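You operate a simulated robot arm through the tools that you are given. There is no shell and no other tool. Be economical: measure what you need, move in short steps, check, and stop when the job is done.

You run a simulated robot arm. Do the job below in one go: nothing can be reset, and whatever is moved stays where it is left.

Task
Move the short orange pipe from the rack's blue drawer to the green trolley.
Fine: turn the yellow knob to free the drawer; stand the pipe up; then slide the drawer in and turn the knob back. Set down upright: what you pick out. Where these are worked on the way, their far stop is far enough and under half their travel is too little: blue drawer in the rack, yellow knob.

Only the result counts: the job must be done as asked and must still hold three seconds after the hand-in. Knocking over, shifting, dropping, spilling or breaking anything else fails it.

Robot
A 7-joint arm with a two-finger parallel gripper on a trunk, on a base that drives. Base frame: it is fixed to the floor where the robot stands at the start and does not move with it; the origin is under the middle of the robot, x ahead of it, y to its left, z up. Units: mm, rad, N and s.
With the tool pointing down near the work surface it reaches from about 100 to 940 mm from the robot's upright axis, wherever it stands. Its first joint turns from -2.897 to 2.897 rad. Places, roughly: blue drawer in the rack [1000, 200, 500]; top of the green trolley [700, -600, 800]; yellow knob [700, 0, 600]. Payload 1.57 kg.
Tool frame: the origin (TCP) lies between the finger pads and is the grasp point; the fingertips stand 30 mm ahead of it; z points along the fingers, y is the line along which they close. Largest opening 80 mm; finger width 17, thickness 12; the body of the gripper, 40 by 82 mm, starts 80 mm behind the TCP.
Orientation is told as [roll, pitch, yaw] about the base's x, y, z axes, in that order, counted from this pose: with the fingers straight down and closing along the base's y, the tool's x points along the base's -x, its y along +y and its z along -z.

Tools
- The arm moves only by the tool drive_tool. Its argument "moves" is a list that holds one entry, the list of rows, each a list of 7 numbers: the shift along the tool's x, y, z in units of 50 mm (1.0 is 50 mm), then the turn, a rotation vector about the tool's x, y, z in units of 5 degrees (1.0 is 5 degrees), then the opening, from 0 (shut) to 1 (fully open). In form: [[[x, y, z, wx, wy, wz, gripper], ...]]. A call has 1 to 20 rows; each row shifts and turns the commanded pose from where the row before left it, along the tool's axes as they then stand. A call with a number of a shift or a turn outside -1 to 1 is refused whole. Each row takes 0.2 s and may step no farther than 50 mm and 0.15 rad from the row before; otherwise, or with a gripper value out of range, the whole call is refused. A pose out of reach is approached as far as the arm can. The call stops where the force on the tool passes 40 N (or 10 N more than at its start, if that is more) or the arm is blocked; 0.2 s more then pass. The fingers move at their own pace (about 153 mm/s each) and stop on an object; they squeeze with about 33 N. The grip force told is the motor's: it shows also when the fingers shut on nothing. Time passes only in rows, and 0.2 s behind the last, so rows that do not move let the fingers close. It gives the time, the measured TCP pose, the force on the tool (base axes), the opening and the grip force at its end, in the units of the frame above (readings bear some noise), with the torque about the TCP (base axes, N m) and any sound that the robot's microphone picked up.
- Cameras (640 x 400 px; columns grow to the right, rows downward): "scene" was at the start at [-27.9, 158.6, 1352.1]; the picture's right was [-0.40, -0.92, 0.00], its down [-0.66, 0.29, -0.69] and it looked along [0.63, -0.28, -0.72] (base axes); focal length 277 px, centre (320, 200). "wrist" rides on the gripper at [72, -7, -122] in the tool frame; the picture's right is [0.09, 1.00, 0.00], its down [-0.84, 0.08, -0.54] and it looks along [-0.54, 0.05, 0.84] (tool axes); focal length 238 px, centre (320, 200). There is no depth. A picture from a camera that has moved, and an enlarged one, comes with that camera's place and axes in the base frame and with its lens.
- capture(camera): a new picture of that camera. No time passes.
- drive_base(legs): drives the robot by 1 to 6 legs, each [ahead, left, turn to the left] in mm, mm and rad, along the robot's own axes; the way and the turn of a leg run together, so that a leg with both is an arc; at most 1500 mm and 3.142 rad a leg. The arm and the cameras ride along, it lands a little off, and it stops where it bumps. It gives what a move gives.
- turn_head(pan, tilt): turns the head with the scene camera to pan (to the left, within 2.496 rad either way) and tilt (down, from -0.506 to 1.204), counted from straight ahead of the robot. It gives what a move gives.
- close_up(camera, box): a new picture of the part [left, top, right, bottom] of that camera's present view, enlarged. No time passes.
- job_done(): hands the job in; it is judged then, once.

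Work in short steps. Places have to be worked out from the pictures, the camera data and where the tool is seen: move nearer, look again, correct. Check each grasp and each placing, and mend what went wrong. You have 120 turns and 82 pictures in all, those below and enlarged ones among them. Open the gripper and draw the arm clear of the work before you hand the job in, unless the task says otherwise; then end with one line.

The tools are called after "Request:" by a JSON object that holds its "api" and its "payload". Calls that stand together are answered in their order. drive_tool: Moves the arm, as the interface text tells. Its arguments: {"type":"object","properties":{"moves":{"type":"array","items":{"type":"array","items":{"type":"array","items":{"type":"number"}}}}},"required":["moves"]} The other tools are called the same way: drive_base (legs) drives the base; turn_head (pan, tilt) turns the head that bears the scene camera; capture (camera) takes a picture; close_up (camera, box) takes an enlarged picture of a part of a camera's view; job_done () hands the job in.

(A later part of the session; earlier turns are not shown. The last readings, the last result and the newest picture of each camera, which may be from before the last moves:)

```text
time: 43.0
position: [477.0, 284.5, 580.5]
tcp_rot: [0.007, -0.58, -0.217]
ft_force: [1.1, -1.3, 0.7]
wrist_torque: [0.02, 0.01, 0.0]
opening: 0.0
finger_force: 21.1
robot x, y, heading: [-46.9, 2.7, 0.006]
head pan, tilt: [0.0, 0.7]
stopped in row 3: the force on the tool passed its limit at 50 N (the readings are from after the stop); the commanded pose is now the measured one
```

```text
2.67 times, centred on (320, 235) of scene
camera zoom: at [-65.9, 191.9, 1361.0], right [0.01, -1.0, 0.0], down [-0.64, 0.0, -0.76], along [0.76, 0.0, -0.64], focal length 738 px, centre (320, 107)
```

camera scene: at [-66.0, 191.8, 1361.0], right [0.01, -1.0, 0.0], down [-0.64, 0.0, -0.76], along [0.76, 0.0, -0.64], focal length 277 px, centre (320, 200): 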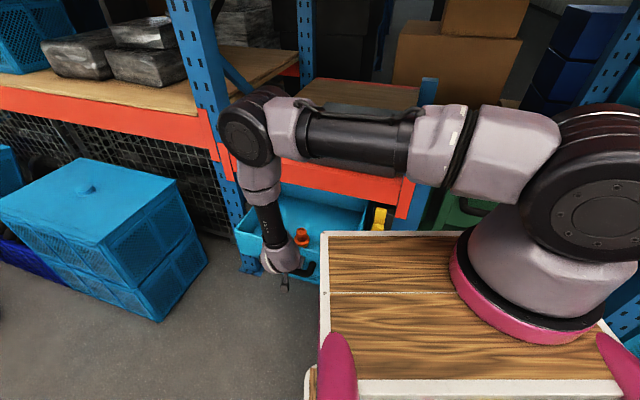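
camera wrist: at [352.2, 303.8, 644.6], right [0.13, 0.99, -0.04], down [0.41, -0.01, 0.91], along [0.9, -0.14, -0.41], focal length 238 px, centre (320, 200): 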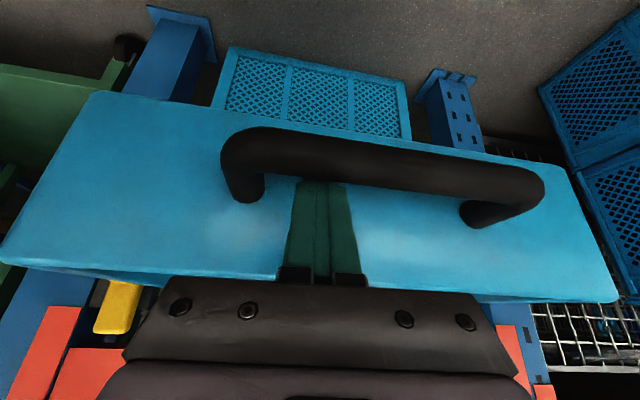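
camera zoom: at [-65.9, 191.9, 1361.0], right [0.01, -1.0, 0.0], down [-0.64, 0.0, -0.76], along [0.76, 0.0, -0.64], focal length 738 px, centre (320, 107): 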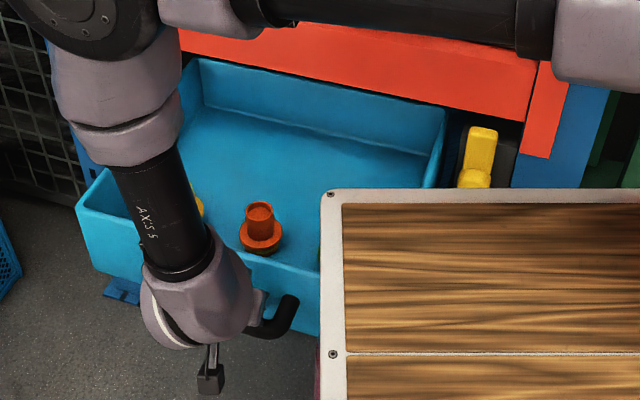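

The drawer is at its full-open stop and the orange pipe stands in it on a flange. I unhook, rise and look in from above.

Request:
{"api": "drive_tool", "payload": {"moves": [[[-0.15, 0, 0.095, 0, 0, 0, 0], [-0.48, 0, -0.76, 0, 0, 0, 0.0], [-0.48, 0, -0.76, 0, 0, 0, 0], [-0.48, 0, -0.76, 0, 0, 0, 0], [-0.48, 0, -0.76, 0, 0, 0, 1], [-0.48, 0, -0.76, 0, 0, 0, 1], [0, 0, 0, 0, 1, 0, 1], [0, 0, 0, 0, 1, 0, 1], [0, 0, 0, 0, 1, 0, 1], [0, 0, 0, 0, 1, 0, 1], [0, 0, 0, 0, 1, 0, 1], [0, 0, 0, 0, 1, 0, 1], [0, 0, 0, 0, 0.6, 0, 1]]]}}

Request:
{"api": "capture", "payload": {"camera": "wrist"}}

Request:
{"api": "close_up", "payload": {"camera": "scene", "box": [200, 160, 440, 310]}}

```text
time: 45.8
position: [481.4, 283.3, 805.5]
tcp_rot: [0.005, -0.002, -0.213]
ft_force: [-0.3, -0.4, 0.9]
wrist_torque: [-0.02, -0.02, -0.01]
opening: 80.0
finger_force: 0.2
robot x, y, heading: [-48.4, 5.4, 0.006]
head pan, tilt: [0.0, 0.7]
```

```text
42 pictures are left
camera wrist: at [410.3, 289.8, 928.2], right [0.12, 0.99, 0.0], down [0.83, -0.1, 0.54], along [0.54, -0.06, -0.84], focal length 238 px, centre (320, 200)
```

wrist: 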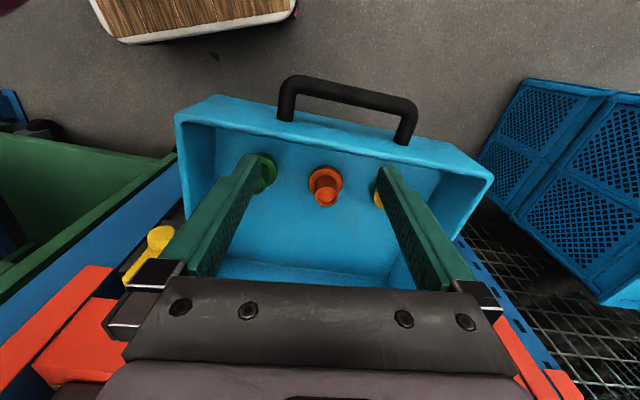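

```text
2.67 times, centred on (320, 235) of scene
camera zoom: at [-66.2, 192.0, 1361.0], right [0.01, -1.0, 0.0], down [-0.64, 0.0, -0.77], along [0.76, 0.0, -0.64], focal length 738 px, centre (320, 107)
```

zoom: 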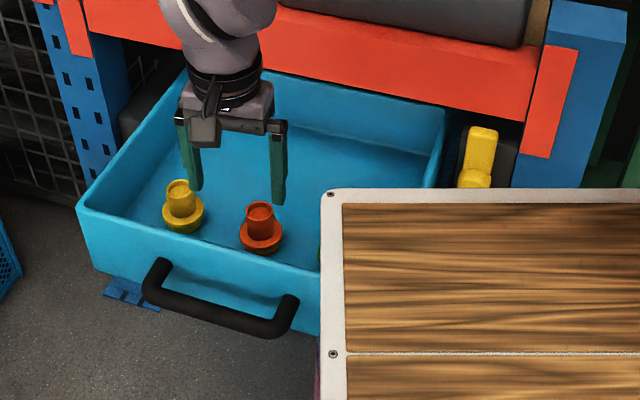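

Orange tube top is at about (631,278,582), with green and yellow neighbours ~105 mm away. I move above it and check alignment.

Request:
{"api": "drive_tool", "payload": {"moves": [[[-0.594, 0.108, 0.58, 0, 0, 0, 1], [-0.594, 0.108, 0.58, 0, 0, 0, 1], [-0.594, 0.108, 0.58, 0, 0, 0, 1], [-0.594, 0.108, 0.58, 0, 0, 0, 1], [-0.594, 0.108, 0.58, 0, 0, 0, 1], [0, 0, 0, 0, 0, 0, 1]]]}}

Request:
{"api": "capture", "payload": {"camera": "wrist"}}

Request:
{"api": "close_up", "payload": {"camera": "scene", "box": [220, 160, 400, 272]}}

```text
time: 47.2
position: [632.9, 277.6, 659.2]
tcp_rot: [0.007, -0.004, -0.214]
ft_force: [-0.1, -0.3, 0.4]
wrist_torque: [0.02, 0.01, 0.01]
opening: 80.1
finger_force: 0.0
robot x, y, heading: [-49.8, 5.2, 0.004]
head pan, tilt: [0.0, 0.7]
```

```text
40 pictures are left
camera wrist: at [560.7, 285.4, 781.8], right [0.12, 0.99, 0.0], down [0.83, -0.1, 0.54], along [0.54, -0.06, -0.84], focal length 238 px, centre (320, 200)
```

wrist: 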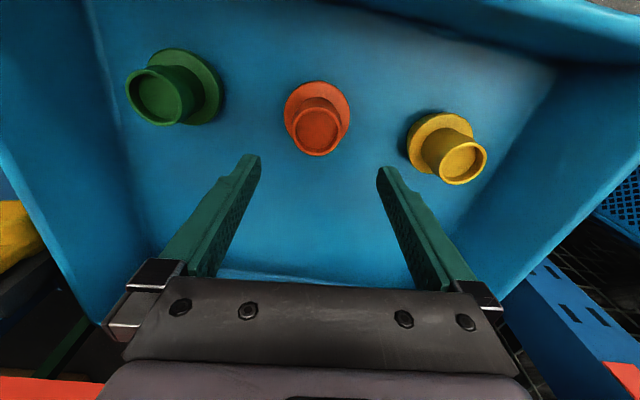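

```text
3.56 times, centred on (310, 216) of scene
camera zoom: at [-66.0, 191.9, 1361.0], right [0.01, -1.0, 0.0], down [-0.64, 0.0, -0.76], along [0.76, 0.0, -0.64], focal length 984 px, centre (356, 143)
```

zoom: 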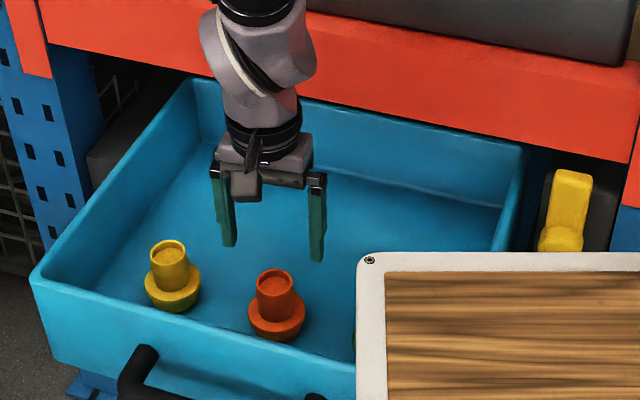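

Refined: tube top is at (613,277,608), diameter ~40. I align, descend to TCP z 587 and close.

Request:
{"api": "drive_tool", "payload": {"moves": [[[0.39, -0.096, 0, 0, 0, 0, 1], [0, 0, 0.48, 0, 0, 0, 1], [0, 0, 0.48, 0, 0, 0, 1], [0, 0, 0.48, 0, 0, 0, 1], [0, 0, 0, 0, 0, 0, 1]]]}}

Request:
{"api": "capture", "payload": {"camera": "wrist"}}

Request:
{"api": "close_up", "payload": {"camera": "scene", "box": [220, 160, 400, 272]}}

```text
time: 48.4
position: [613.1, 278.9, 589.6]
tcp_rot: [0.007, -0.002, -0.212]
ft_force: [0.8, 0.7, 0.1]
wrist_torque: [-0.02, 0.0, -0.02]
opening: 80.0
finger_force: 0.1
robot x, y, heading: [-47.9, 0.2, 0.007]
head pan, tilt: [0.0, 0.7]
```

```text
38 pictures are left
camera wrist: at [541.2, 284.9, 711.5], right [0.12, 0.99, 0.01], down [0.83, -0.1, 0.55], along [0.54, -0.06, -0.84], focal length 238 px, centre (320, 200)
```

wrist: 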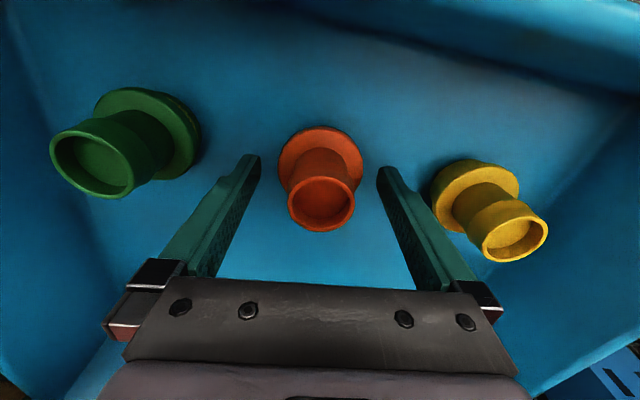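

```text
3.56 times, centred on (310, 216) of scene
camera zoom: at [-66.0, 191.9, 1361.0], right [0.01, -1.0, 0.0], down [-0.64, 0.0, -0.76], along [0.76, 0.0, -0.64], focal length 984 px, centre (356, 143)
```

zoom: 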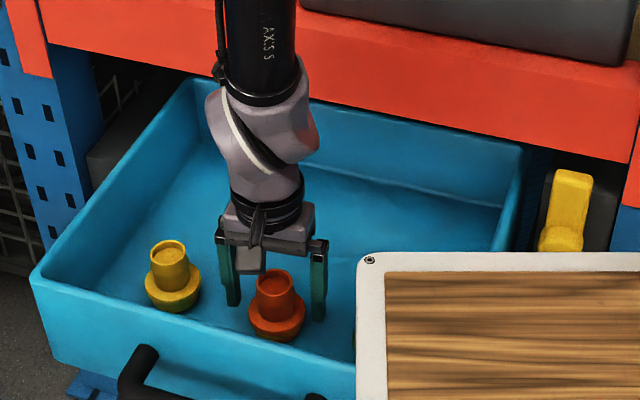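

The tube is centred between the fingers. I close.

Request:
{"api": "drive_tool", "payload": {"moves": [[[-0.04, -0.02, 0.06, 0, 0, 0, 1], [0, 0, 0, 0, 0, 0, 0], [0, 0, 0, 0, 0, 0, 0], [0, 0, 0, 0, 0, 0, 0]]]}}

Request:
{"api": "capture", "payload": {"camera": "wrist"}}

```text
time: 49.4
position: [614.6, 276.6, 586.7]
tcp_rot: [0.006, -0.004, -0.213]
ft_force: [-0.7, 1.2, 0.1]
wrist_torque: [0.05, 0.03, -0.01]
opening: 59.3
finger_force: 33.4
robot x, y, heading: [-46.2, 1.5, 0.005]
head pan, tilt: [0.0, 0.7]
```

```text
36 pictures are left
camera wrist: at [543.0, 283.3, 709.1], right [0.12, 0.99, 0.01], down [0.83, -0.1, 0.55], along [0.54, -0.06, -0.84], focal length 238 px, centre (320, 200)
```

wrist: 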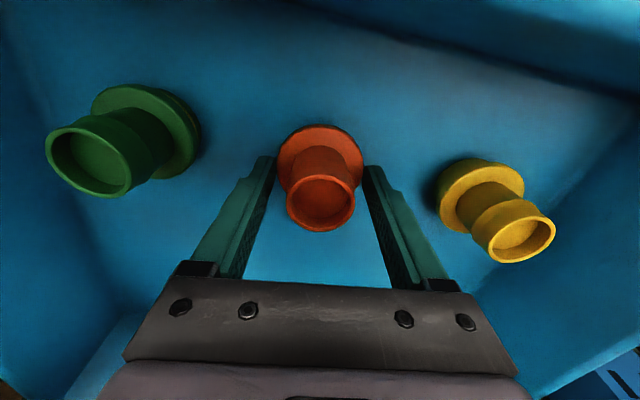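

Opening 59 mm means the tips hold the flange rim. I reopen, rise 16 mm and grip the tube itself.

Request:
{"api": "drive_tool", "payload": {"moves": [[[0, 0, 0, 0, 0, 0, 1], [0, 0, 0, 0, 0, 0, 1], [0, 0, -0.32, 0, 0, 0, 1], [0, 0, 0, 0, 0, 0, 0], [0, 0, 0, 0, 0, 0, 0], [0, 0, 0, 0, 0, 0, 0]]]}}

Request:
{"api": "capture", "payload": {"camera": "wrist"}}

Request:
{"api": "close_up", "payload": {"camera": "scene", "box": [260, 200, 340, 250]}}

```text
time: 50.8
position: [615.2, 275.6, 602.5]
tcp_rot: [0.004, -0.005, -0.213]
ft_force: [0.0, -1.3, -0.5]
wrist_torque: [-0.01, 0.02, -0.01]
opening: 36.9
finger_force: 32.9
robot x, y, heading: [-51.2, 0.5, 0.006]
head pan, tilt: [0.0, 0.7]
```

```text
35 pictures are left
camera wrist: at [543.3, 283.0, 725.2], right [0.12, 0.99, 0.0], down [0.83, -0.1, 0.54], along [0.54, -0.06, -0.84], focal length 238 px, centre (320, 200)
```

wrist: 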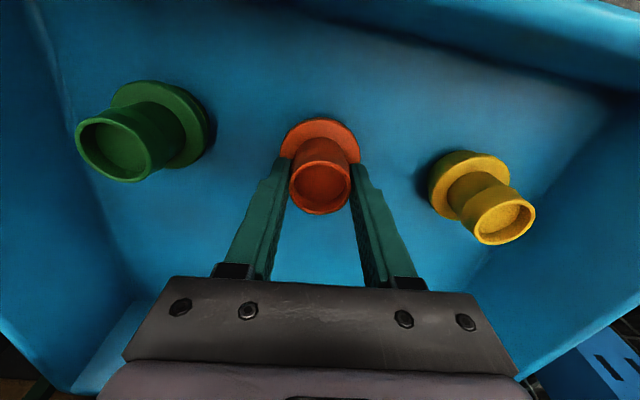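

```text
8.00 times, centred on (300, 225) of scene
camera zoom: at [-66.0, 191.9, 1361.0], right [0.01, -1.0, 0.0], down [-0.64, 0.0, -0.76], along [0.76, 0.0, -0.64], focal length 2215 px, centre (480, 0)
```

zoom: 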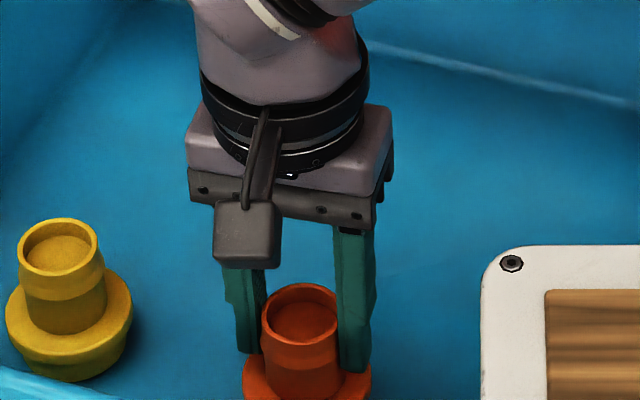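

A firm 37 mm grip on the tube. I lift 150 mm and check it comes along alone.

Request:
{"api": "drive_tool", "payload": {"moves": [[[0, 0, -0.3, 0, 0, 0, 0], [0, 0, -0.6, 0, 0, 0, 0], [0, 0, -0.7, 0, 0, 0, 0], [0, 0, -0.7, 0, 0, 0, 0], [0, 0, -0.8, 0, 0, 0, 0], [0, 0, -0.8, 0, 0, 0, 0], [0, 0, 0, 0, 0, 0, 0]]]}}

Request:
{"api": "capture", "payload": {"camera": "wrist"}}

Request:
{"api": "turn_head", "payload": {"pan": -0.6, "tilt": 0.55}}

Request:
{"api": "capture", "payload": {"camera": "scene"}}

```text
time: 52.4
position: [613.4, 274.4, 796.8]
tcp_rot: [0.006, -0.004, -0.214]
ft_force: [1.0, -0.5, -0.3]
wrist_torque: [0.01, -0.01, 0.01]
opening: 37.2
finger_force: 33.1
robot x, y, heading: [-46.4, 1.5, -0.001]
head pan, tilt: [0.0, 0.7]
```

```text
33 pictures are left
camera wrist: at [542.3, 282.4, 919.3], right [0.12, 0.99, 0.0], down [0.83, -0.1, 0.54], along [0.54, -0.06, -0.84], focal length 238 px, centre (320, 200)
```

wrist: 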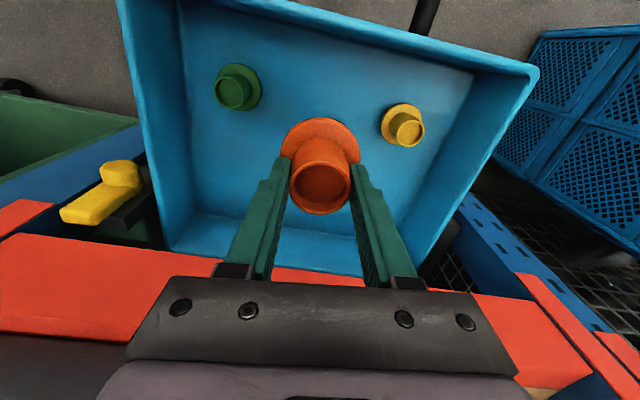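

```text
time: 53.4
position: [613.2, 276.4, 796.1]
tcp_rot: [0.005, -0.005, -0.212]
ft_force: [-0.1, -0.2, -0.7]
wrist_torque: [0.02, -0.01, 0.01]
opening: 37.2
finger_force: 32.4
robot x, y, heading: [-47.8, -0.1, 0.009]
head pan, tilt: [-0.6, 0.55]
```

```text
32 pictures are left
camera scene: at [-76.5, 141.2, 1374.1], right [-0.56, -0.83, 0.0], down [-0.43, 0.29, -0.85], along [0.71, -0.48, -0.52], focal length 277 px, centre (320, 200)
```

scene: 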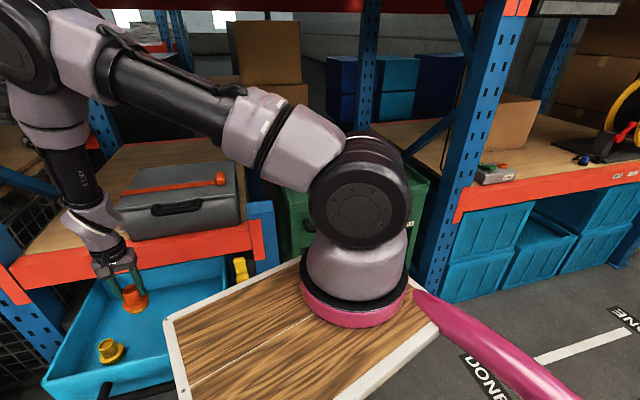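

The pipe is held alone. I raise and retract the arm, then strafe the base right toward the trolley.

Request:
{"api": "drive_tool", "payload": {"moves": [[[0.508, -0.11, -0.8, 0, 0, 0, 0], [0.508, -0.11, -0.8, 0, 0, 0, 0], [0.508, -0.11, -0.8, 0, 0, 0, 0], [0.508, -0.11, -0.8, 0, 0, 0, 0], [0.508, -0.11, -0.8, 0, 0, 0, 0]]]}}

Request:
{"api": "drive_base", "payload": {"legs": [[0, -300, 0]]}}

Request:
{"api": "turn_head", "payload": {"pan": -0.35, "tilt": 0.5}}

Request:
{"api": "capture", "payload": {"camera": "scene"}}

Request:
{"api": "capture", "payload": {"camera": "wrist"}}

```text
time: 54.6
position: [483.5, 273.8, 995.0]
tcp_rot: [0.003, -0.004, -0.213]
ft_force: [1.1, 0.9, -0.9]
wrist_torque: [-0.03, 0.05, 0.0]
opening: 36.9
finger_force: 32.7
robot x, y, heading: [-50.4, 2.2, 0.004]
head pan, tilt: [-0.6, 0.55]
```

```text
time: 56.6
position: [485.9, -23.0, 993.5]
tcp_rot: [0.006, -0.005, -0.213]
ft_force: [0.3, 0.2, -0.4]
wrist_torque: [-0.02, -0.01, 0.04]
opening: 36.8
finger_force: 33.1
robot x, y, heading: [-45.4, -294.7, 0.002]
head pan, tilt: [-0.6, 0.55]
```

```text
time: 57.4
position: [487.1, -23.4, 994.5]
tcp_rot: [0.006, -0.003, -0.214]
ft_force: [-1.7, -0.2, -0.2]
wrist_torque: [0.02, -0.01, -0.01]
opening: 36.6
finger_force: 32.7
robot x, y, heading: [-47.4, -295.3, -0.002]
head pan, tilt: [-0.351, 0.499]
```

```text
31 pictures are left
camera scene: at [-63.6, -135.7, 1378.7], right [-0.34, -0.94, 0.0], down [-0.45, 0.16, -0.88], along [0.82, -0.3, -0.48], focal length 277 px, centre (320, 200)
```

scene: 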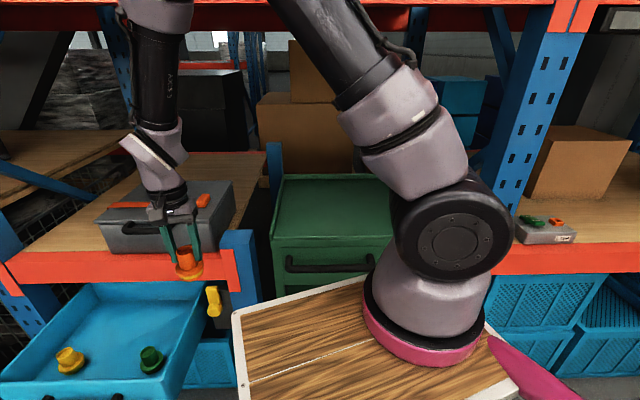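

```text
30 pictures are left
camera wrist: at [414.6, -16.1, 1117.3], right [0.12, 0.99, 0.0], down [0.83, -0.11, 0.54], along [0.54, -0.06, -0.84], focal length 238 px, centre (320, 200)
```

wrist: 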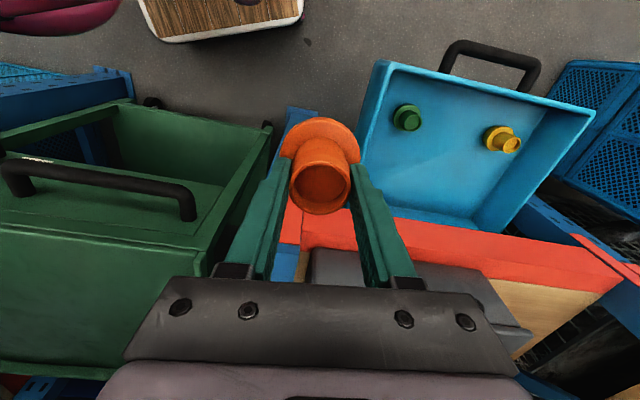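

The green trolley has a flat rimmed top in front of the rack gap. I move the hand over it to look.

Request:
{"api": "drive_tool", "payload": {"moves": [[[-0.475, -0.75, 0, 0, 0, 0, 0], [-0.475, -0.75, 0, 0, 0, 0, 0], [-0.475, -0.75, 0, 0, 0, 0, 0], [-0.475, -0.75, 0, 0, 0, 0, 0], [-0.475, -0.75, 0, 0, 0, 0, 0], [-0.475, -0.75, 0, 0, 0, 0, 0], [-0.475, -0.75, 0, 0, 0, 0, 0], [-0.475, -0.75, 0, 0, 0, 0, 0], [-0.475, -0.75, 0, 0, 0, 0, 0], [-0.475, -0.75, 0, 0, 0, 0, 0]]]}}

Request:
{"api": "capture", "payload": {"camera": "wrist"}}

Request:
{"api": "capture", "payload": {"camera": "scene"}}

```text
time: 59.6
position: [637.0, -437.7, 994.0]
tcp_rot: [0.004, -0.002, -0.21]
ft_force: [-0.3, 0.3, -0.8]
wrist_torque: [-0.01, 0.03, 0.01]
opening: 36.8
finger_force: 32.9
robot x, y, heading: [-46.2, -295.1, 0.002]
head pan, tilt: [-0.351, 0.499]
```

```text
29 pictures are left
camera wrist: at [564.4, -429.9, 1117.2], right [0.12, 0.99, 0.0], down [0.83, -0.1, 0.54], along [0.54, -0.06, -0.84], focal length 238 px, centre (320, 200)
```

wrist: 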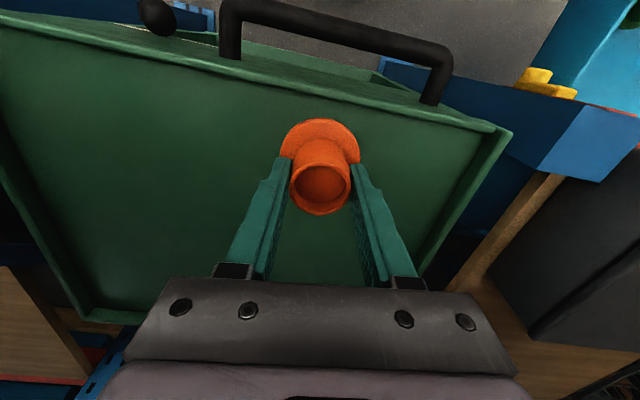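

```text
28 pictures are left
camera scene: at [-65.7, -133.1, 1378.4], right [-0.34, -0.94, 0.0], down [-0.45, 0.16, -0.88], along [0.83, -0.3, -0.48], focal length 277 px, centre (320, 200)
```

scene: 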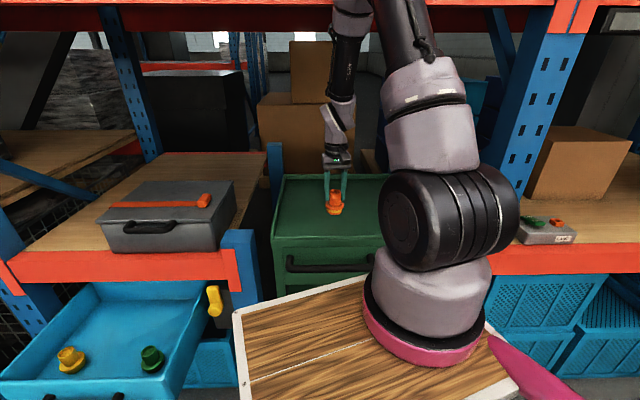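

The tray top is empty. I move to about (740,-470), then descend to z 900.

Request:
{"api": "drive_tool", "payload": {"moves": [[[-0.715, -0.064, 0, 0, 0, 0, 0], [-0.715, -0.064, 0, 0, 0, 0, 0], [-0.715, -0.064, 0, 0, 0, 0, 0], [0, 0, 0.6, 0, 0, 0, 0], [0, 0, 0.6, 0, 0, 0, 0], [0, 0, 0.6, 0, 0, 0, 0], [0, 0, 0, 0, 0, 0, 0]]]}}

Request:
{"api": "capture", "payload": {"camera": "wrist"}}

Request:
{"api": "close_up", "payload": {"camera": "scene", "box": [240, 140, 420, 252]}}

```text
time: 60.9
position: [802.0, -459.1, 898.0]
tcp_rot: [0.001, 0.005, -0.221]
ft_force: [28.5, -21.0, 321.0]
wrist_torque: [-1.56, -0.83, -0.24]
opening: 38.6
finger_force: 32.3
robot x, y, heading: [-51.6, -289.8, 0.013]
head pan, tilt: [-0.351, 0.499]
stopped in row 6: the force on the tool passed its limit at 1949 N (the readings are from after the stop); the commanded pose is now the measured one
```

```text
27 pictures are left
camera wrist: at [731.6, -450.9, 1021.5], right [0.13, 0.99, 0.0], down [0.84, -0.11, 0.54], along [0.53, -0.07, -0.84], focal length 238 px, centre (320, 200)
```

wrist: 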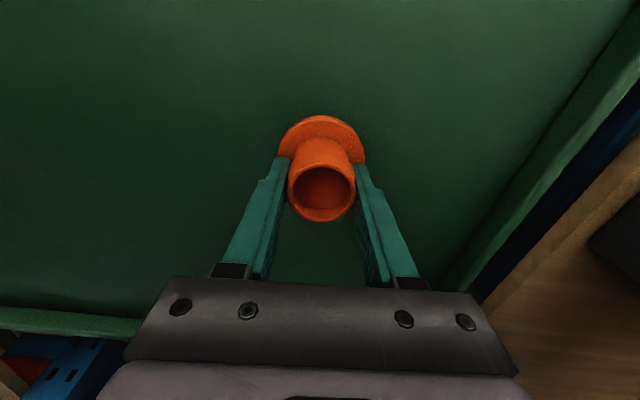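

```text
3.56 times, centred on (330, 196) of scene
camera zoom: at [-76.7, -126.8, 1378.5], right [-0.33, -0.94, 0.0], down [-0.45, 0.16, -0.88], along [0.83, -0.29, -0.48], focal length 984 px, centre (284, 214)
```

zoom: 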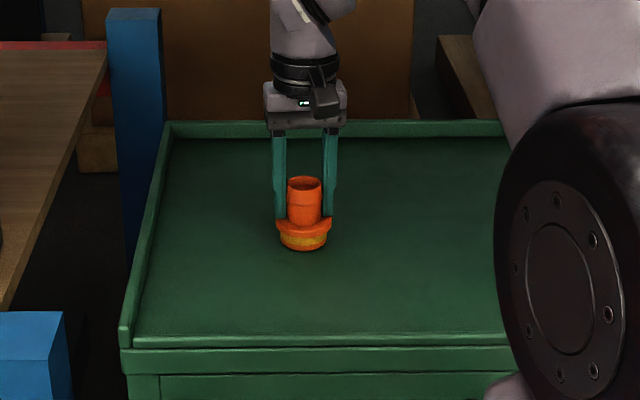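

A hard unexpected contact: the tray floor is higher than assumed and I'm pressing. I relieve the pressure with a tiny rise, still holding.

Request:
{"api": "drive_tool", "payload": {"moves": [[[0, 0, -0.04, 0, 0, 0, 0], [0, 0, 0, 0, 0, 0, 0]]]}}

Request:
{"api": "capture", "payload": {"camera": "scene"}}

```text
time: 61.1
position: [808.9, -458.5, 899.2]
tcp_rot: [0.003, -0.001, -0.216]
ft_force: [9.4, -0.9, 30.4]
wrist_torque: [-0.09, -0.27, 0.05]
opening: 37.5
finger_force: 33.1
robot x, y, heading: [-51.8, -288.7, 0.016]
head pan, tilt: [-0.351, 0.499]
stopped in row 1: the force on the tool passed its limit at 344 N (the readings are from after the stop); the commanded pose is now the measured one
```

```text
25 pictures are left
camera scene: at [-73.9, -126.9, 1378.7], right [-0.33, -0.94, 0.0], down [-0.45, 0.16, -0.88], along [0.83, -0.29, -0.48], focal length 277 px, centre (320, 200)
```

scene: 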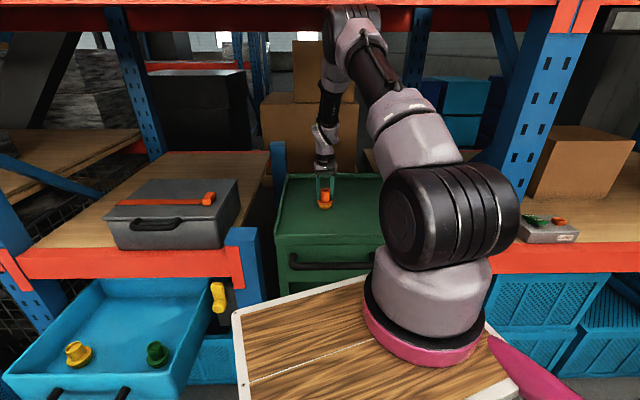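

Request:
{"api": "drive_tool", "payload": {"moves": [[[0, 0, -0.02, 0, 0, 0, 0], [0, 0, 0, 0, 0, 0, 0]]]}}

Request:
{"api": "capture", "payload": {"camera": "wrist"}}

Request:
{"api": "close_up", "payload": {"camera": "scene", "box": [280, 150, 380, 212]}}

```text
time: 61.4
position: [808.1, -457.5, 899.2]
tcp_rot: [0.004, -0.002, -0.219]
ft_force: [-7.9, -1.6, 27.9]
wrist_torque: [-0.16, 0.58, 0.03]
opening: 37.2
finger_force: 32.8
robot x, y, heading: [-51.9, -285.4, 0.013]
head pan, tilt: [-0.351, 0.499]
stopped in row 1: the force on the tool passed its limit at 63 N (the readings are from after the stop); the commanded pose is now the measured one
```

```text
24 pictures are left
camera wrist: at [736.5, -451.3, 1021.9], right [0.12, 0.99, 0.0], down [0.83, -0.11, 0.54], along [0.54, -0.07, -0.84], focal length 238 px, centre (320, 200)
```

wrist: 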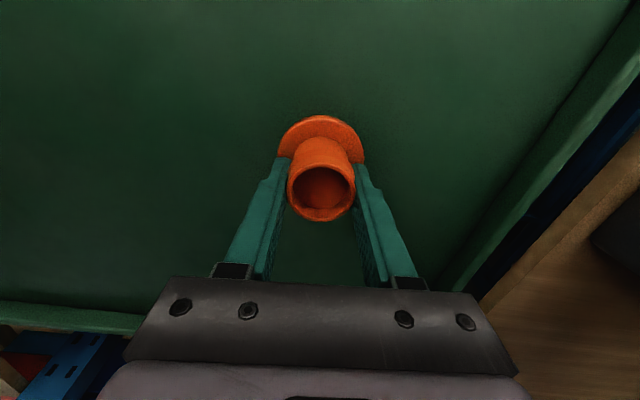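

```text
6.40 times, centred on (330, 181) of scene
camera zoom: at [-73.9, -126.8, 1378.7], right [-0.33, -0.94, 0.0], down [-0.45, 0.16, -0.88], along [0.83, -0.29, -0.48], focal length 1772 px, centre (256, 322)
```

zoom: 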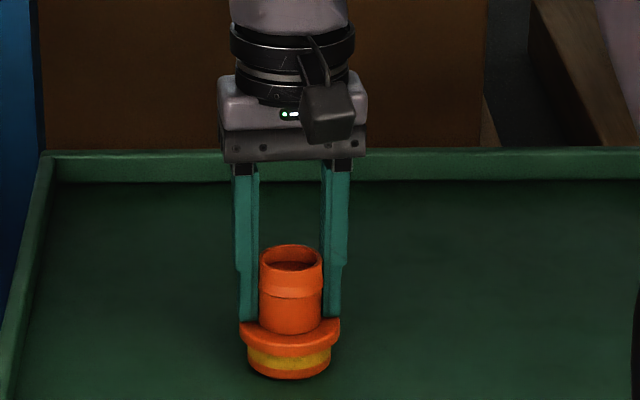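

The pipe stands flat on the tray with light contact. I open the fingers in place and check.

Request:
{"api": "drive_tool", "payload": {"moves": [[[0, 0, 0, 0, 0, 0, 0.6], [0, 0, 0, 0, 0, 0, 1], [0, 0, 0, 0, 0, 0, 1]]]}}

Request:
{"api": "close_up", "payload": {"camera": "scene", "box": [280, 150, 380, 212]}}

```text
time: 62.2
position: [807.3, -459.5, 898.8]
tcp_rot: [0.003, 0.0, -0.216]
ft_force: [-1.2, 0.4, -0.3]
wrist_torque: [0.0, 0.0, -0.02]
opening: 79.7
finger_force: 0.1
robot x, y, heading: [-57.6, -285.4, 0.011]
head pan, tilt: [-0.351, 0.499]
```

```text
6.40 times, centred on (330, 181) of scene
camera zoom: at [-73.2, -127.2, 1378.7], right [-0.33, -0.94, 0.0], down [-0.45, 0.16, -0.88], along [0.83, -0.29, -0.48], focal length 1772 px, centre (256, 322)
```

zoom: 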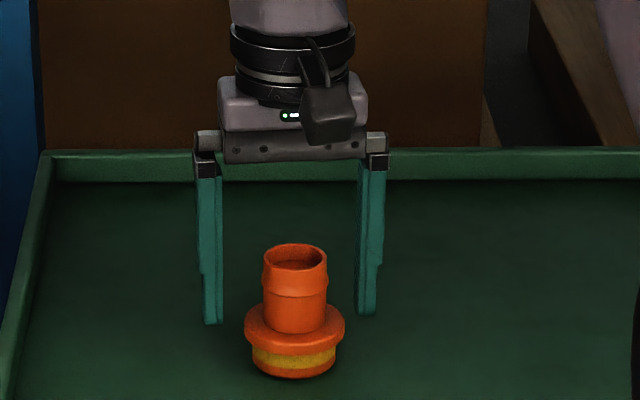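

The pipe stands upright on its own. I rise straight up, then swing back.

Request:
{"api": "drive_tool", "payload": {"moves": [[[0, 0, -0.5, 0, 0, 0, 1], [0, 0, -0.8, 0, 0, 0, 1], [0, 0, -0.8, 0, 0, 0, 1], [0.8, 0.3, -0.3, 0, 0, 0, 1], [0.8, 0.3, 0, 0, 0, 0, 1], [0.8, 0.3, 0, 0, 0, 0, 1], [0.8, 0.3, 0, 0, 0, 0, 0.5], [0.6, 0.6, 0, 0, 0, 0, 0], [0.5, 0.8, 0, 0, 0, 0, 0], [0.5, 0.8, 0, 0, 0, 0, 0], [0.5, 0.8, 0, 0, 0, 0, 0], [0.5, 0.8, 0, 0, 0, 0, 0], [0.3, 0.9, 0, 0, 0, 0, 0], [0, 0.9, 0, 0, 0, 0, 0], [0, 0.9, 0, 0, 0, 0, 0]]]}}

Request:
{"api": "capture", "payload": {"camera": "scene"}}

```text
time: 63.0
position: [761.3, -454.8, 895.8]
tcp_rot: [-0.02, 0.166, -0.22]
ft_force: [0.4, 1.3, 0.4]
wrist_torque: [0.02, -0.01, 0.02]
opening: 80.1
finger_force: 0.2
robot x, y, heading: [-56.3, -282.7, 0.009]
head pan, tilt: [-0.351, 0.499]
stopped in row 4: the arm was blocked; the commanded pose is now the measured one
```

```text
21 pictures are left
camera scene: at [-74.9, -127.7, 1378.8], right [-0.33, -0.94, 0.0], down [-0.45, 0.16, -0.88], along [0.83, -0.29, -0.48], focal length 277 px, centre (320, 200)
```

scene: 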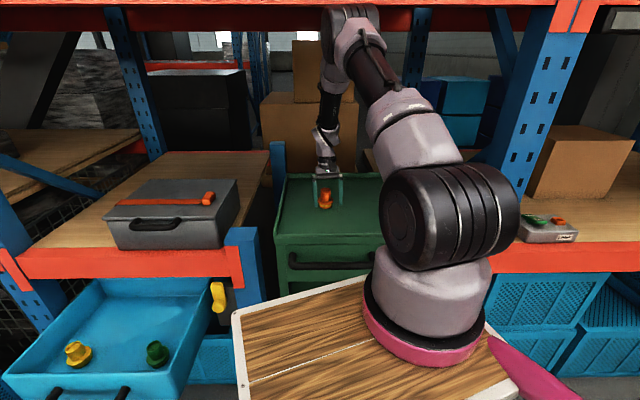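

The elbow is against the upper rack beam, which also explains the hard contact. I back the base 70 mm to free it; the fingers are already clear behind the pipe.

Request:
{"api": "drive_base", "payload": {"legs": [[-70, 0, 0]]}}

Request:
{"api": "capture", "payload": {"camera": "scene"}}

Request:
{"api": "capture", "payload": {"camera": "wrist"}}

```text
time: 64.0
position: [691.2, -455.8, 899.2]
tcp_rot: [-0.021, 0.166, -0.224]
ft_force: [0.3, -0.8, -0.2]
wrist_torque: [0.0, 0.01, 0.01]
opening: 80.1
finger_force: 0.0
robot x, y, heading: [-127.8, -288.2, 0.012]
head pan, tilt: [-0.351, 0.499]
```

```text
20 pictures are left
camera scene: at [-145.1, -127.8, 1378.7], right [-0.33, -0.94, 0.0], down [-0.45, 0.16, -0.88], along [0.83, -0.29, -0.48], focal length 277 px, centre (320, 200)
```

scene: 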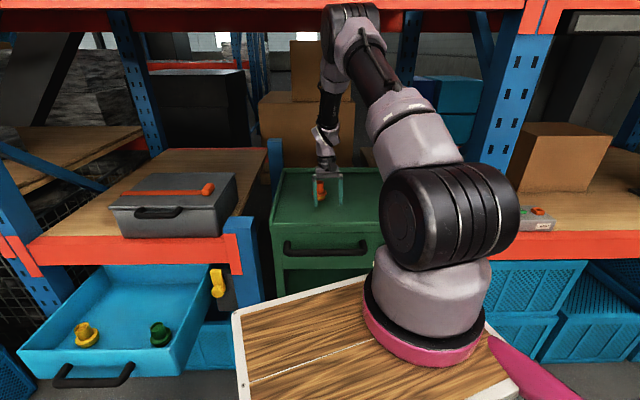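

```text
19 pictures are left
camera wrist: at [641.3, -450.0, 1030.5], right [0.13, 0.99, -0.01], down [0.91, -0.12, 0.39], along [0.39, -0.06, -0.92], focal length 238 px, centre (320, 200)
```

wrist: 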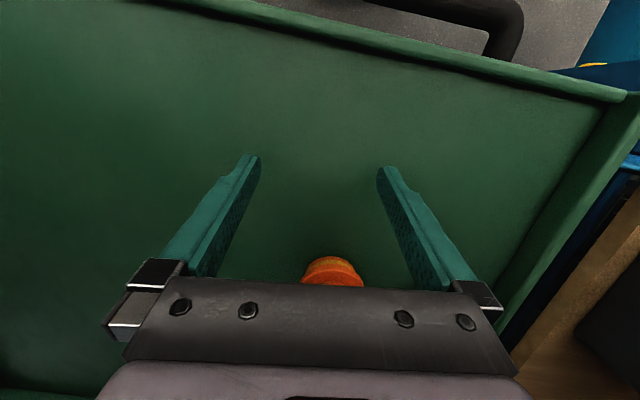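

Clear of the pipe. I level the tool and rise.

Request:
{"api": "drive_tool", "payload": {"moves": [[[0.0, 0, -0.3, 0, -0.95, 0, 1], [0.2, 0, -0.3, 0, -0.95, 0, 1], [0.5, 0, -0.5, 0, 0, 0, 1], [0.5, 0, -0.5, 0, 0, 0, 1], [0.5, 0, -0.4, 0, 0, 0, 1]]]}}

```text
time: 65.2
position: [611.9, -438.4, 999.2]
tcp_rot: [-0.02, 0.002, -0.218]
ft_force: [-0.6, 0.3, 0.0]
wrist_torque: [0.02, 0.03, -0.01]
opening: 80.3
finger_force: 0.0
robot x, y, heading: [-126.4, -286.7, 0.011]
head pan, tilt: [-0.351, 0.499]
```

Free. I retract the arm and drive the base back in front of the drawer.

Request:
{"api": "drive_tool", "payload": {"moves": [[[0.72, 0.49, 0, 0, 0, 0, 1], [0.72, 0.49, 0, 0, 0, 0, 0.5], [0.72, 0.49, 0, 0, 0, 0, 0], [0.72, 0.49, 0, 0, 0, 0, 0], [0.72, 0.49, 0, 0, 0, 0, 0], [0.72, 0.49, 0, 0, 0, 0, 0]]]}}

Request:
{"api": "close_up", "payload": {"camera": "scene", "box": [220, 120, 420, 245]}}

Request:
{"api": "drive_base", "payload": {"legs": [[0, 290, -0.012], [75, 0, 0]]}}

Request:
{"api": "turn_head", "payload": {"pan": 0.0, "tilt": 0.7}}

Request:
{"api": "capture", "payload": {"camera": "scene"}}

```text
time: 66.7
position: [432.8, -244.2, 995.2]
tcp_rot: [-0.022, 0.002, -0.22]
ft_force: [1.1, -0.9, -0.4]
wrist_torque: [0.01, 0.02, 0.01]
opening: 0.5
finger_force: 21.2
robot x, y, heading: [-127.1, -289.1, 0.008]
head pan, tilt: [-0.351, 0.499]
```

```text
3.20 times, centred on (320, 182) of scene
camera zoom: at [-144.6, -128.1, 1378.7], right [-0.33, -0.94, 0.0], down [-0.45, 0.16, -0.88], along [0.83, -0.29, -0.48], focal length 886 px, centre (320, 256)
```

zoom: 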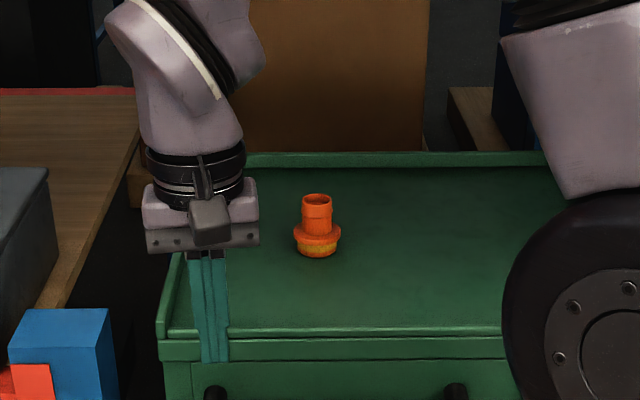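

```text
time: 69.3
position: [505.9, 39.7, 996.2]
tcp_rot: [-0.021, 0.001, -0.228]
ft_force: [0.7, 0.1, 0.2]
wrist_torque: [0.0, -0.03, -0.01]
opening: 0.0
finger_force: 21.4
robot x, y, heading: [-52.2, -0.1, 0.004]
head pan, tilt: [-0.351, 0.499]
```

```text
time: 70.1
position: [505.4, 39.6, 996.7]
tcp_rot: [-0.022, 0.002, -0.228]
ft_force: [-0.3, -0.4, -0.2]
wrist_torque: [0.04, 0.01, 0.03]
opening: 0.0
finger_force: 21.6
robot x, y, heading: [-55.3, 2.2, 0.001]
head pan, tilt: [0.0, 0.7]
```

```text
17 pictures are left
camera scene: at [-70.4, 192.4, 1361.0], right [0.0, -1.0, 0.0], down [-0.64, 0.0, -0.77], along [0.77, 0.0, -0.64], focal length 277 px, centre (320, 200)
```

scene: 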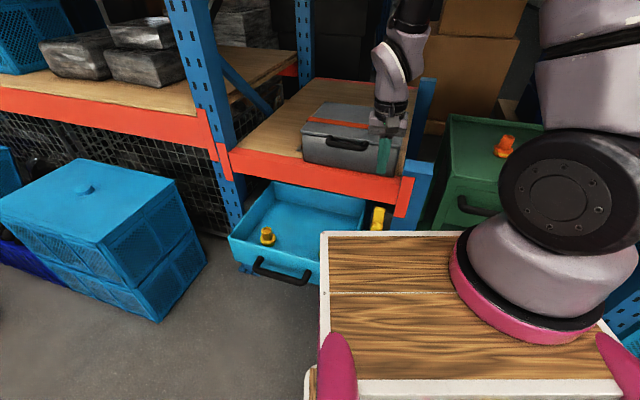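

The pipe stands on the trolley and the drawer is still open. I position the closed fingers, pitched 45°, above the handle bar and in front of the drawer face.

Request:
{"api": "drive_tool", "payload": {"moves": [[[0.322, 0.689, 0.371, 0, 0, 0, 0], [0.322, 0.689, 0.371, 0, 0, 0, 0], [0.322, 0.689, 0.371, 0, 0, 0, 0], [0.322, 0.689, 0.371, 0, 0, 0, 0], [0.322, 0.689, 0.371, 0, 0, 0, 0], [0.322, 0.689, 0.371, 0, 0, 0, 0], [0.322, 0.689, 0.371, 0, 0, 0, 0], [0, 0, 0, 0, -1, 0, 0], [0, 0, 0, 0, -1, 0, 0], [0, 0, 0, 0, -1, 0, 0], [0, 0, 0, 0, -1, 0, 0], [0, 0, 0, 0, -1, 0, 0], [0, 0, 0, 0, -1, 0, 0], [0, 0, 0, 0, -1, 0, 0], [0, 0, 0, 0, -1, 0, 0], [0, 0, 0, 0, -1, 0, 0], [0.622, 0, 0.622, 0, 0, 0, 0], [0.622, 0, 0.622, 0, 0, 0, 0]]]}}

Request:
{"api": "capture", "payload": {"camera": "wrist"}}

```text
time: 73.9
position: [449.7, 295.3, 770.6]
tcp_rot: [-0.03, -0.785, -0.206]
ft_force: [0.3, -0.1, 0.3]
wrist_torque: [-0.02, 0.02, -0.01]
opening: 0.0
finger_force: 21.4
robot x, y, heading: [-53.7, -1.6, 0.0]
head pan, tilt: [0.0, 0.7]
```

```text
16 pictures are left
camera wrist: at [315.5, 319.7, 808.5], right [0.16, 0.98, -0.09], down [0.23, 0.05, 0.97], along [0.96, -0.18, -0.21], focal length 238 px, centre (320, 200)
```

wrist: 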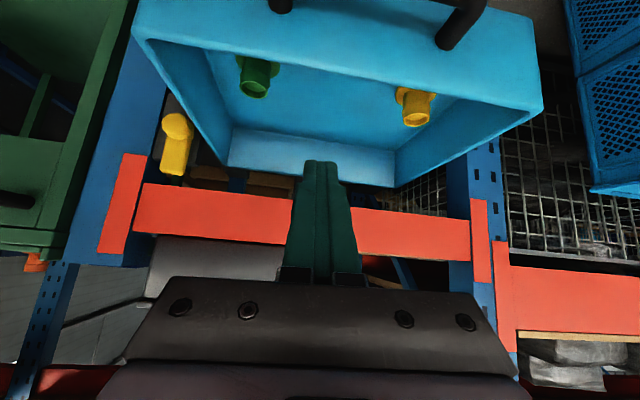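

Drawer face is at x≈510. I lower to face height, then push forward.

Request:
{"api": "drive_tool", "payload": {"moves": [[[0.516, 0, 0.516, 0, 0, 0, 0], [0.516, 0, 0.516, 0, 0, 0, 0], [0.516, 0, 0.516, 0, 0, 0, 0], [0.516, 0, 0.516, 0, 0, 0, 0], [-0.283, 0, 0.283, 0, 0, 0, 0], [-0.283, 0, 0.283, 0, 0, 0, 0]]]}}

Request:
{"api": "capture", "payload": {"camera": "wrist"}}

```text
time: 75.3
position: [486.7, 283.9, 625.8]
tcp_rot: [-0.028, -0.783, -0.207]
ft_force: [-0.2, 0.2, 0.5]
wrist_torque: [-0.01, -0.01, 0.0]
opening: 0.1
finger_force: 21.3
robot x, y, heading: [-56.5, -1.1, 0.006]
head pan, tilt: [0.0, 0.7]
```

```text
15 pictures are left
camera wrist: at [352.7, 308.5, 662.7], right [0.16, 0.98, -0.09], down [0.23, 0.05, 0.97], along [0.96, -0.18, -0.21], focal length 238 px, centre (320, 200)
```

wrist: 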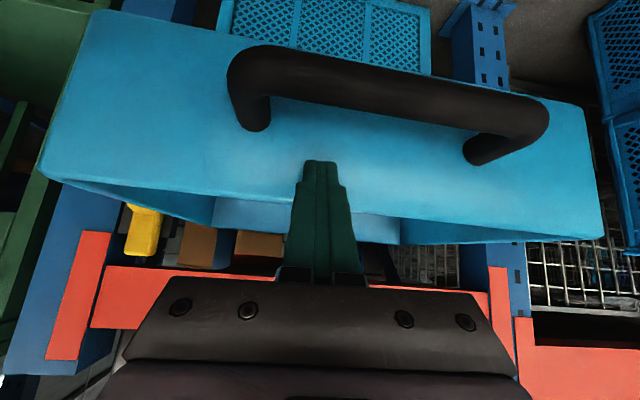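

The tips are in front of the face, above the bar. I push the drawer in steadily.

Request:
{"api": "drive_tool", "payload": {"moves": [[[-0.2, 0, 0.2, 0, 0, 0, 0], [-0.25, 0, 0.25, 0, 0, 0, 0], [-0.283, 0, 0.283, 0, 0, 0, 0], [-0.283, 0, 0.283, 0, 0, 0, 0], [-0.283, 0, 0.283, 0, 0, 0, 0], [-0.283, 0, 0.283, 0, 0, 0, 0], [-0.283, 0, 0.283, 0, 0, 0, 0], [-0.283, 0, 0.283, 0, 0, 0, 0], [-0.283, 0, 0.283, 0, 0, 0, 0], [-0.283, 0, 0.283, 0, 0, 0, 0], [-0.283, 0, 0.283, 0, 0, 0, 0], [-0.283, 0, 0.283, 0, 0, 0, 0]]]}}

Request:
{"api": "capture", "payload": {"camera": "wrist"}}

```text
time: 77.9
position: [711.4, 230.6, 628.1]
tcp_rot: [-0.03, -0.786, -0.207]
ft_force: [-0.7, 0.6, -0.4]
wrist_torque: [0.01, 0.03, -0.01]
opening: 0.0
finger_force: 21.3
robot x, y, heading: [-52.8, 3.1, -0.003]
head pan, tilt: [0.0, 0.7]
```

```text
14 pictures are left
camera wrist: at [577.7, 255.5, 663.7], right [0.16, 0.98, -0.09], down [0.23, 0.05, 0.97], along [0.96, -0.18, -0.21], focal length 238 px, centre (320, 200)
```

wrist: 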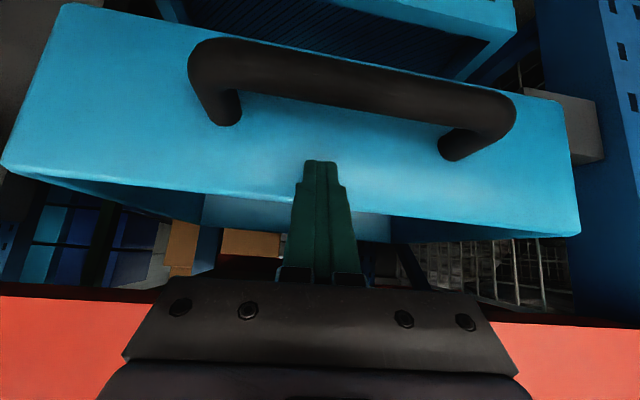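

The drawer is sliding in. I continue in smaller steps until the stop.

Request:
{"api": "drive_tool", "payload": {"moves": [[[-0.2, 0, 0.2, 0, 0, 0, 0], [-0.2, 0, 0.2, 0, 0, 0, 0], [-0.2, 0, 0.2, 0, 0, 0, 0], [-0.15, 0, 0.15, 0, 0, 0, 0], [-0.15, 0, 0.15, 0, 0, 0, 0], [-0.1, 0, 0.1, 0, 0, 0, 0], [-0.1, 0, 0.1, 0, 0, 0, 0], [-0.1, 0, 0.1, 0, 0, 0, 0]]]}}

Request:
{"api": "capture", "payload": {"camera": "wrist"}}

Request:
{"api": "close_up", "payload": {"camera": "scene", "box": [200, 140, 440, 290]}}

```text
time: 79.4
position: [777.3, 218.5, 625.1]
tcp_rot: [-0.028, -0.778, -0.207]
ft_force: [-5.7, 1.7, 3.0]
wrist_torque: [0.02, 0.02, -0.03]
opening: 0.1
finger_force: 21.6
robot x, y, heading: [-53.6, 2.5, 0.003]
head pan, tilt: [0.0, 0.7]
stopped in row 7: the force on the tool passed its limit at 84 N (the readings are from after the stop); the commanded pose is now the measured one
```

```text
13 pictures are left
camera wrist: at [642.9, 242.9, 662.5], right [0.16, 0.98, -0.08], down [0.23, 0.05, 0.97], along [0.96, -0.18, -0.22], focal length 238 px, centre (320, 200)
```

wrist: 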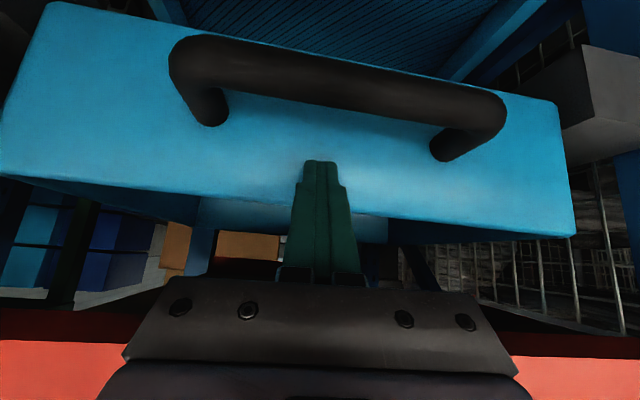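

```text
2.67 times, centred on (320, 215) of scene
camera zoom: at [-71.2, 192.5, 1361.0], right [0.0, -1.0, 0.0], down [-0.64, 0.0, -0.77], along [0.77, 0.0, -0.64], focal length 738 px, centre (320, 160)
```

zoom: 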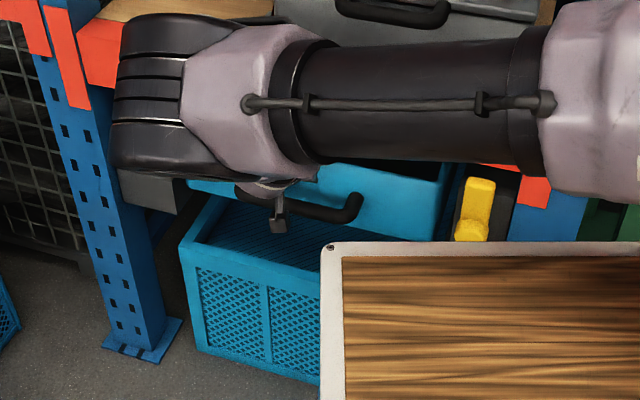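

The drawer is fully in. Now the knob: I withdraw, back the base 180 mm as before, and go to the right of the upright lever.

Request:
{"api": "drive_tool", "payload": {"moves": [[[0.424, 0, -0.424, 0, 0, 0, 0], [0.424, 0, -0.424, 0, 0, 0, 0], [0.424, 0, -0.424, 0, 0, 0, 0], [-0.5, 0, -0.5, 0, 0, 0, 0], [-0.5, 0, -0.5, 0, 0, 0, 0]]]}}

Request:
{"api": "drive_base", "payload": {"legs": [[-180, 0, 0]]}}

Request:
{"api": "drive_tool", "payload": {"moves": [[[0, 0, 0, 0, -1, 0, 0], [0, 0, 0, 0, -1, 0, 0], [0, 0, 0, 0, -1, 0, 0], [-0.213, -0.863, 0.342, 0, 0, 0, 0], [-0.213, -0.863, 0.342, 0, 0, 0, 0], [-0.213, -0.863, 0.342, 0, 0, 0, 0], [-0.213, -0.863, 0.342, 0, 0, 0, 0], [-0.213, -0.863, 0.342, 0, 0, 0, 0], [-0.213, -0.863, 0.342, 0, 0, 0, 0]]]}}

Request:
{"api": "capture", "payload": {"camera": "wrist"}}

```text
time: 80.6
position: [690.2, 239.3, 696.7]
tcp_rot: [-0.031, -0.776, -0.207]
ft_force: [0.2, -0.7, 0.1]
wrist_torque: [0.0, 0.01, -0.01]
opening: 0.3
finger_force: 21.4
robot x, y, heading: [-52.4, 0.5, 0.003]
head pan, tilt: [0.0, 0.7]
```

```text
time: 82.1
position: [511.9, 241.3, 698.0]
tcp_rot: [-0.03, -0.778, -0.204]
ft_force: [-0.2, -0.3, -0.9]
wrist_torque: [-0.02, -0.01, -0.03]
opening: 0.0
finger_force: 21.6
robot x, y, heading: [-232.6, 0.7, 0.006]
head pan, tilt: [0.0, 0.7]
```

```text
time: 84.1
position: [572.7, -34.4, 709.6]
tcp_rot: [-0.04, -1.039, -0.187]
ft_force: [-0.5, 0.2, -0.1]
wrist_torque: [0.02, 0.0, -0.04]
opening: 0.3
finger_force: 21.4
robot x, y, heading: [-232.9, 0.4, 0.01]
head pan, tilt: [0.0, 0.7]
```

```text
11 pictures are left
camera wrist: at [433.7, -10.8, 709.7], right [0.17, 0.98, -0.1], down [-0.02, 0.1, 0.99], along [0.98, -0.17, 0.04], focal length 238 px, centre (320, 200)
```

wrist: 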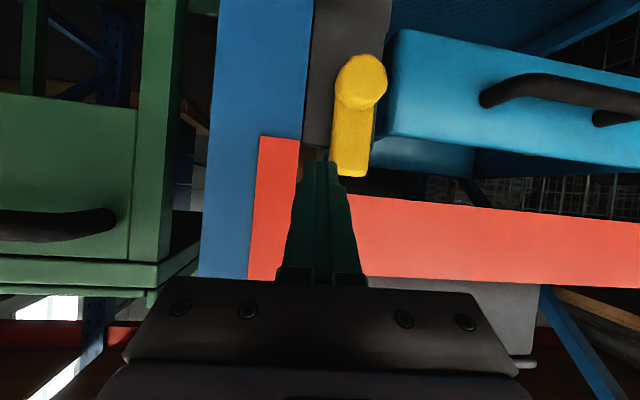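

I shift right of the lever and advance beside it.

Request:
{"api": "drive_tool", "payload": {"moves": [[[0, -0.25, 0, 0, 0, 0, 0], [-0.133, -0.03, 0.79, 0, 0, 0, 0], [-0.133, -0.03, 0.79, 0, 0, 0, 0], [0, 0, 0, 0, 0, 0, 0]]]}}

Request:
{"api": "capture", "payload": {"camera": "wrist"}}

```text
time: 85.1
position: [644.4, -66.6, 680.6]
tcp_rot: [-0.041, -1.038, -0.19]
ft_force: [0.4, -0.7, -0.3]
wrist_torque: [-0.01, -0.01, 0.0]
opening: 0.1
finger_force: 20.9
robot x, y, heading: [-234.0, -3.5, 0.009]
head pan, tilt: [0.0, 0.7]
```

```text
10 pictures are left
camera wrist: at [505.2, -42.6, 680.6], right [0.18, 0.98, -0.1], down [-0.02, 0.11, 0.99], along [0.98, -0.17, 0.04], focal length 238 px, centre (320, 200)
```

wrist: 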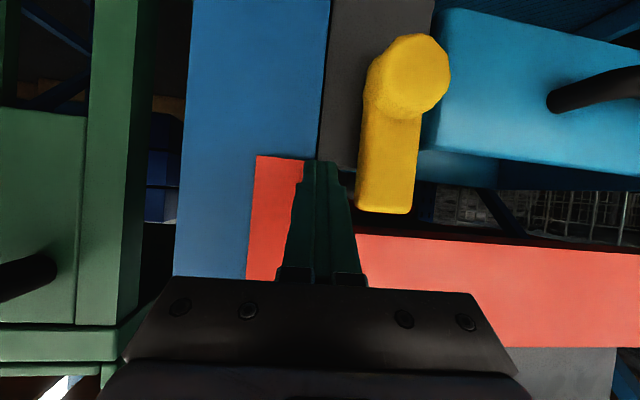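

The finger is beside the lever. I push it left along the arc.

Request:
{"api": "drive_tool", "payload": {"moves": [[[-0.037, 0.229, -0.021, 0, 0, 0, 0], [-0.037, 0.229, -0.021, 0, 0, 0, 0], [-0.04, 0.228, -0.023, 0, 0, 0, 0], [-0.007, 0.234, -0.004, 0, 0, 0, 0], [0.031, 0.232, 0.018, 0, 0, 0, 0], [0.064, 0.222, 0.037, 0, 0, 0, 0], [0.095, 0.206, 0.055, 0, 0, 0, 0], [0.126, 0.182, 0.073, 0, 0, 0, 0]]]}}

Request:
{"api": "capture", "payload": {"camera": "wrist"}}

```text
time: 86.9
position: [662.9, 17.5, 664.6]
tcp_rot: [-0.042, -1.038, -0.191]
ft_force: [-0.2, 0.8, -2.0]
wrist_torque: [-0.02, 0.0, -0.01]
opening: 0.0
finger_force: 21.0
robot x, y, heading: [-231.6, -0.8, 0.005]
head pan, tilt: [0.0, 0.7]
```

```text
9 pictures are left
camera wrist: at [523.2, 41.5, 665.5], right [0.18, 0.98, -0.1], down [-0.02, 0.11, 0.99], along [0.98, -0.17, 0.04], focal length 238 px, centre (320, 200)
```

wrist: 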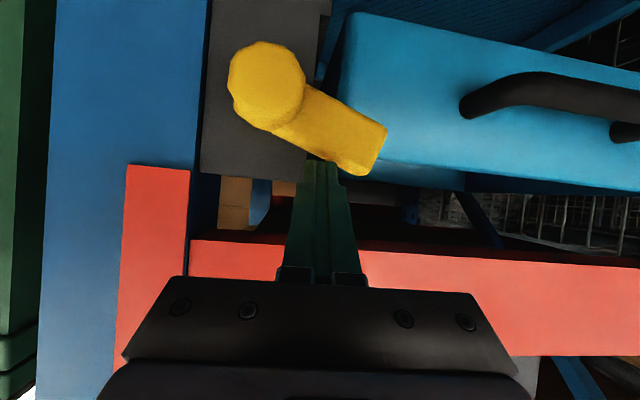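

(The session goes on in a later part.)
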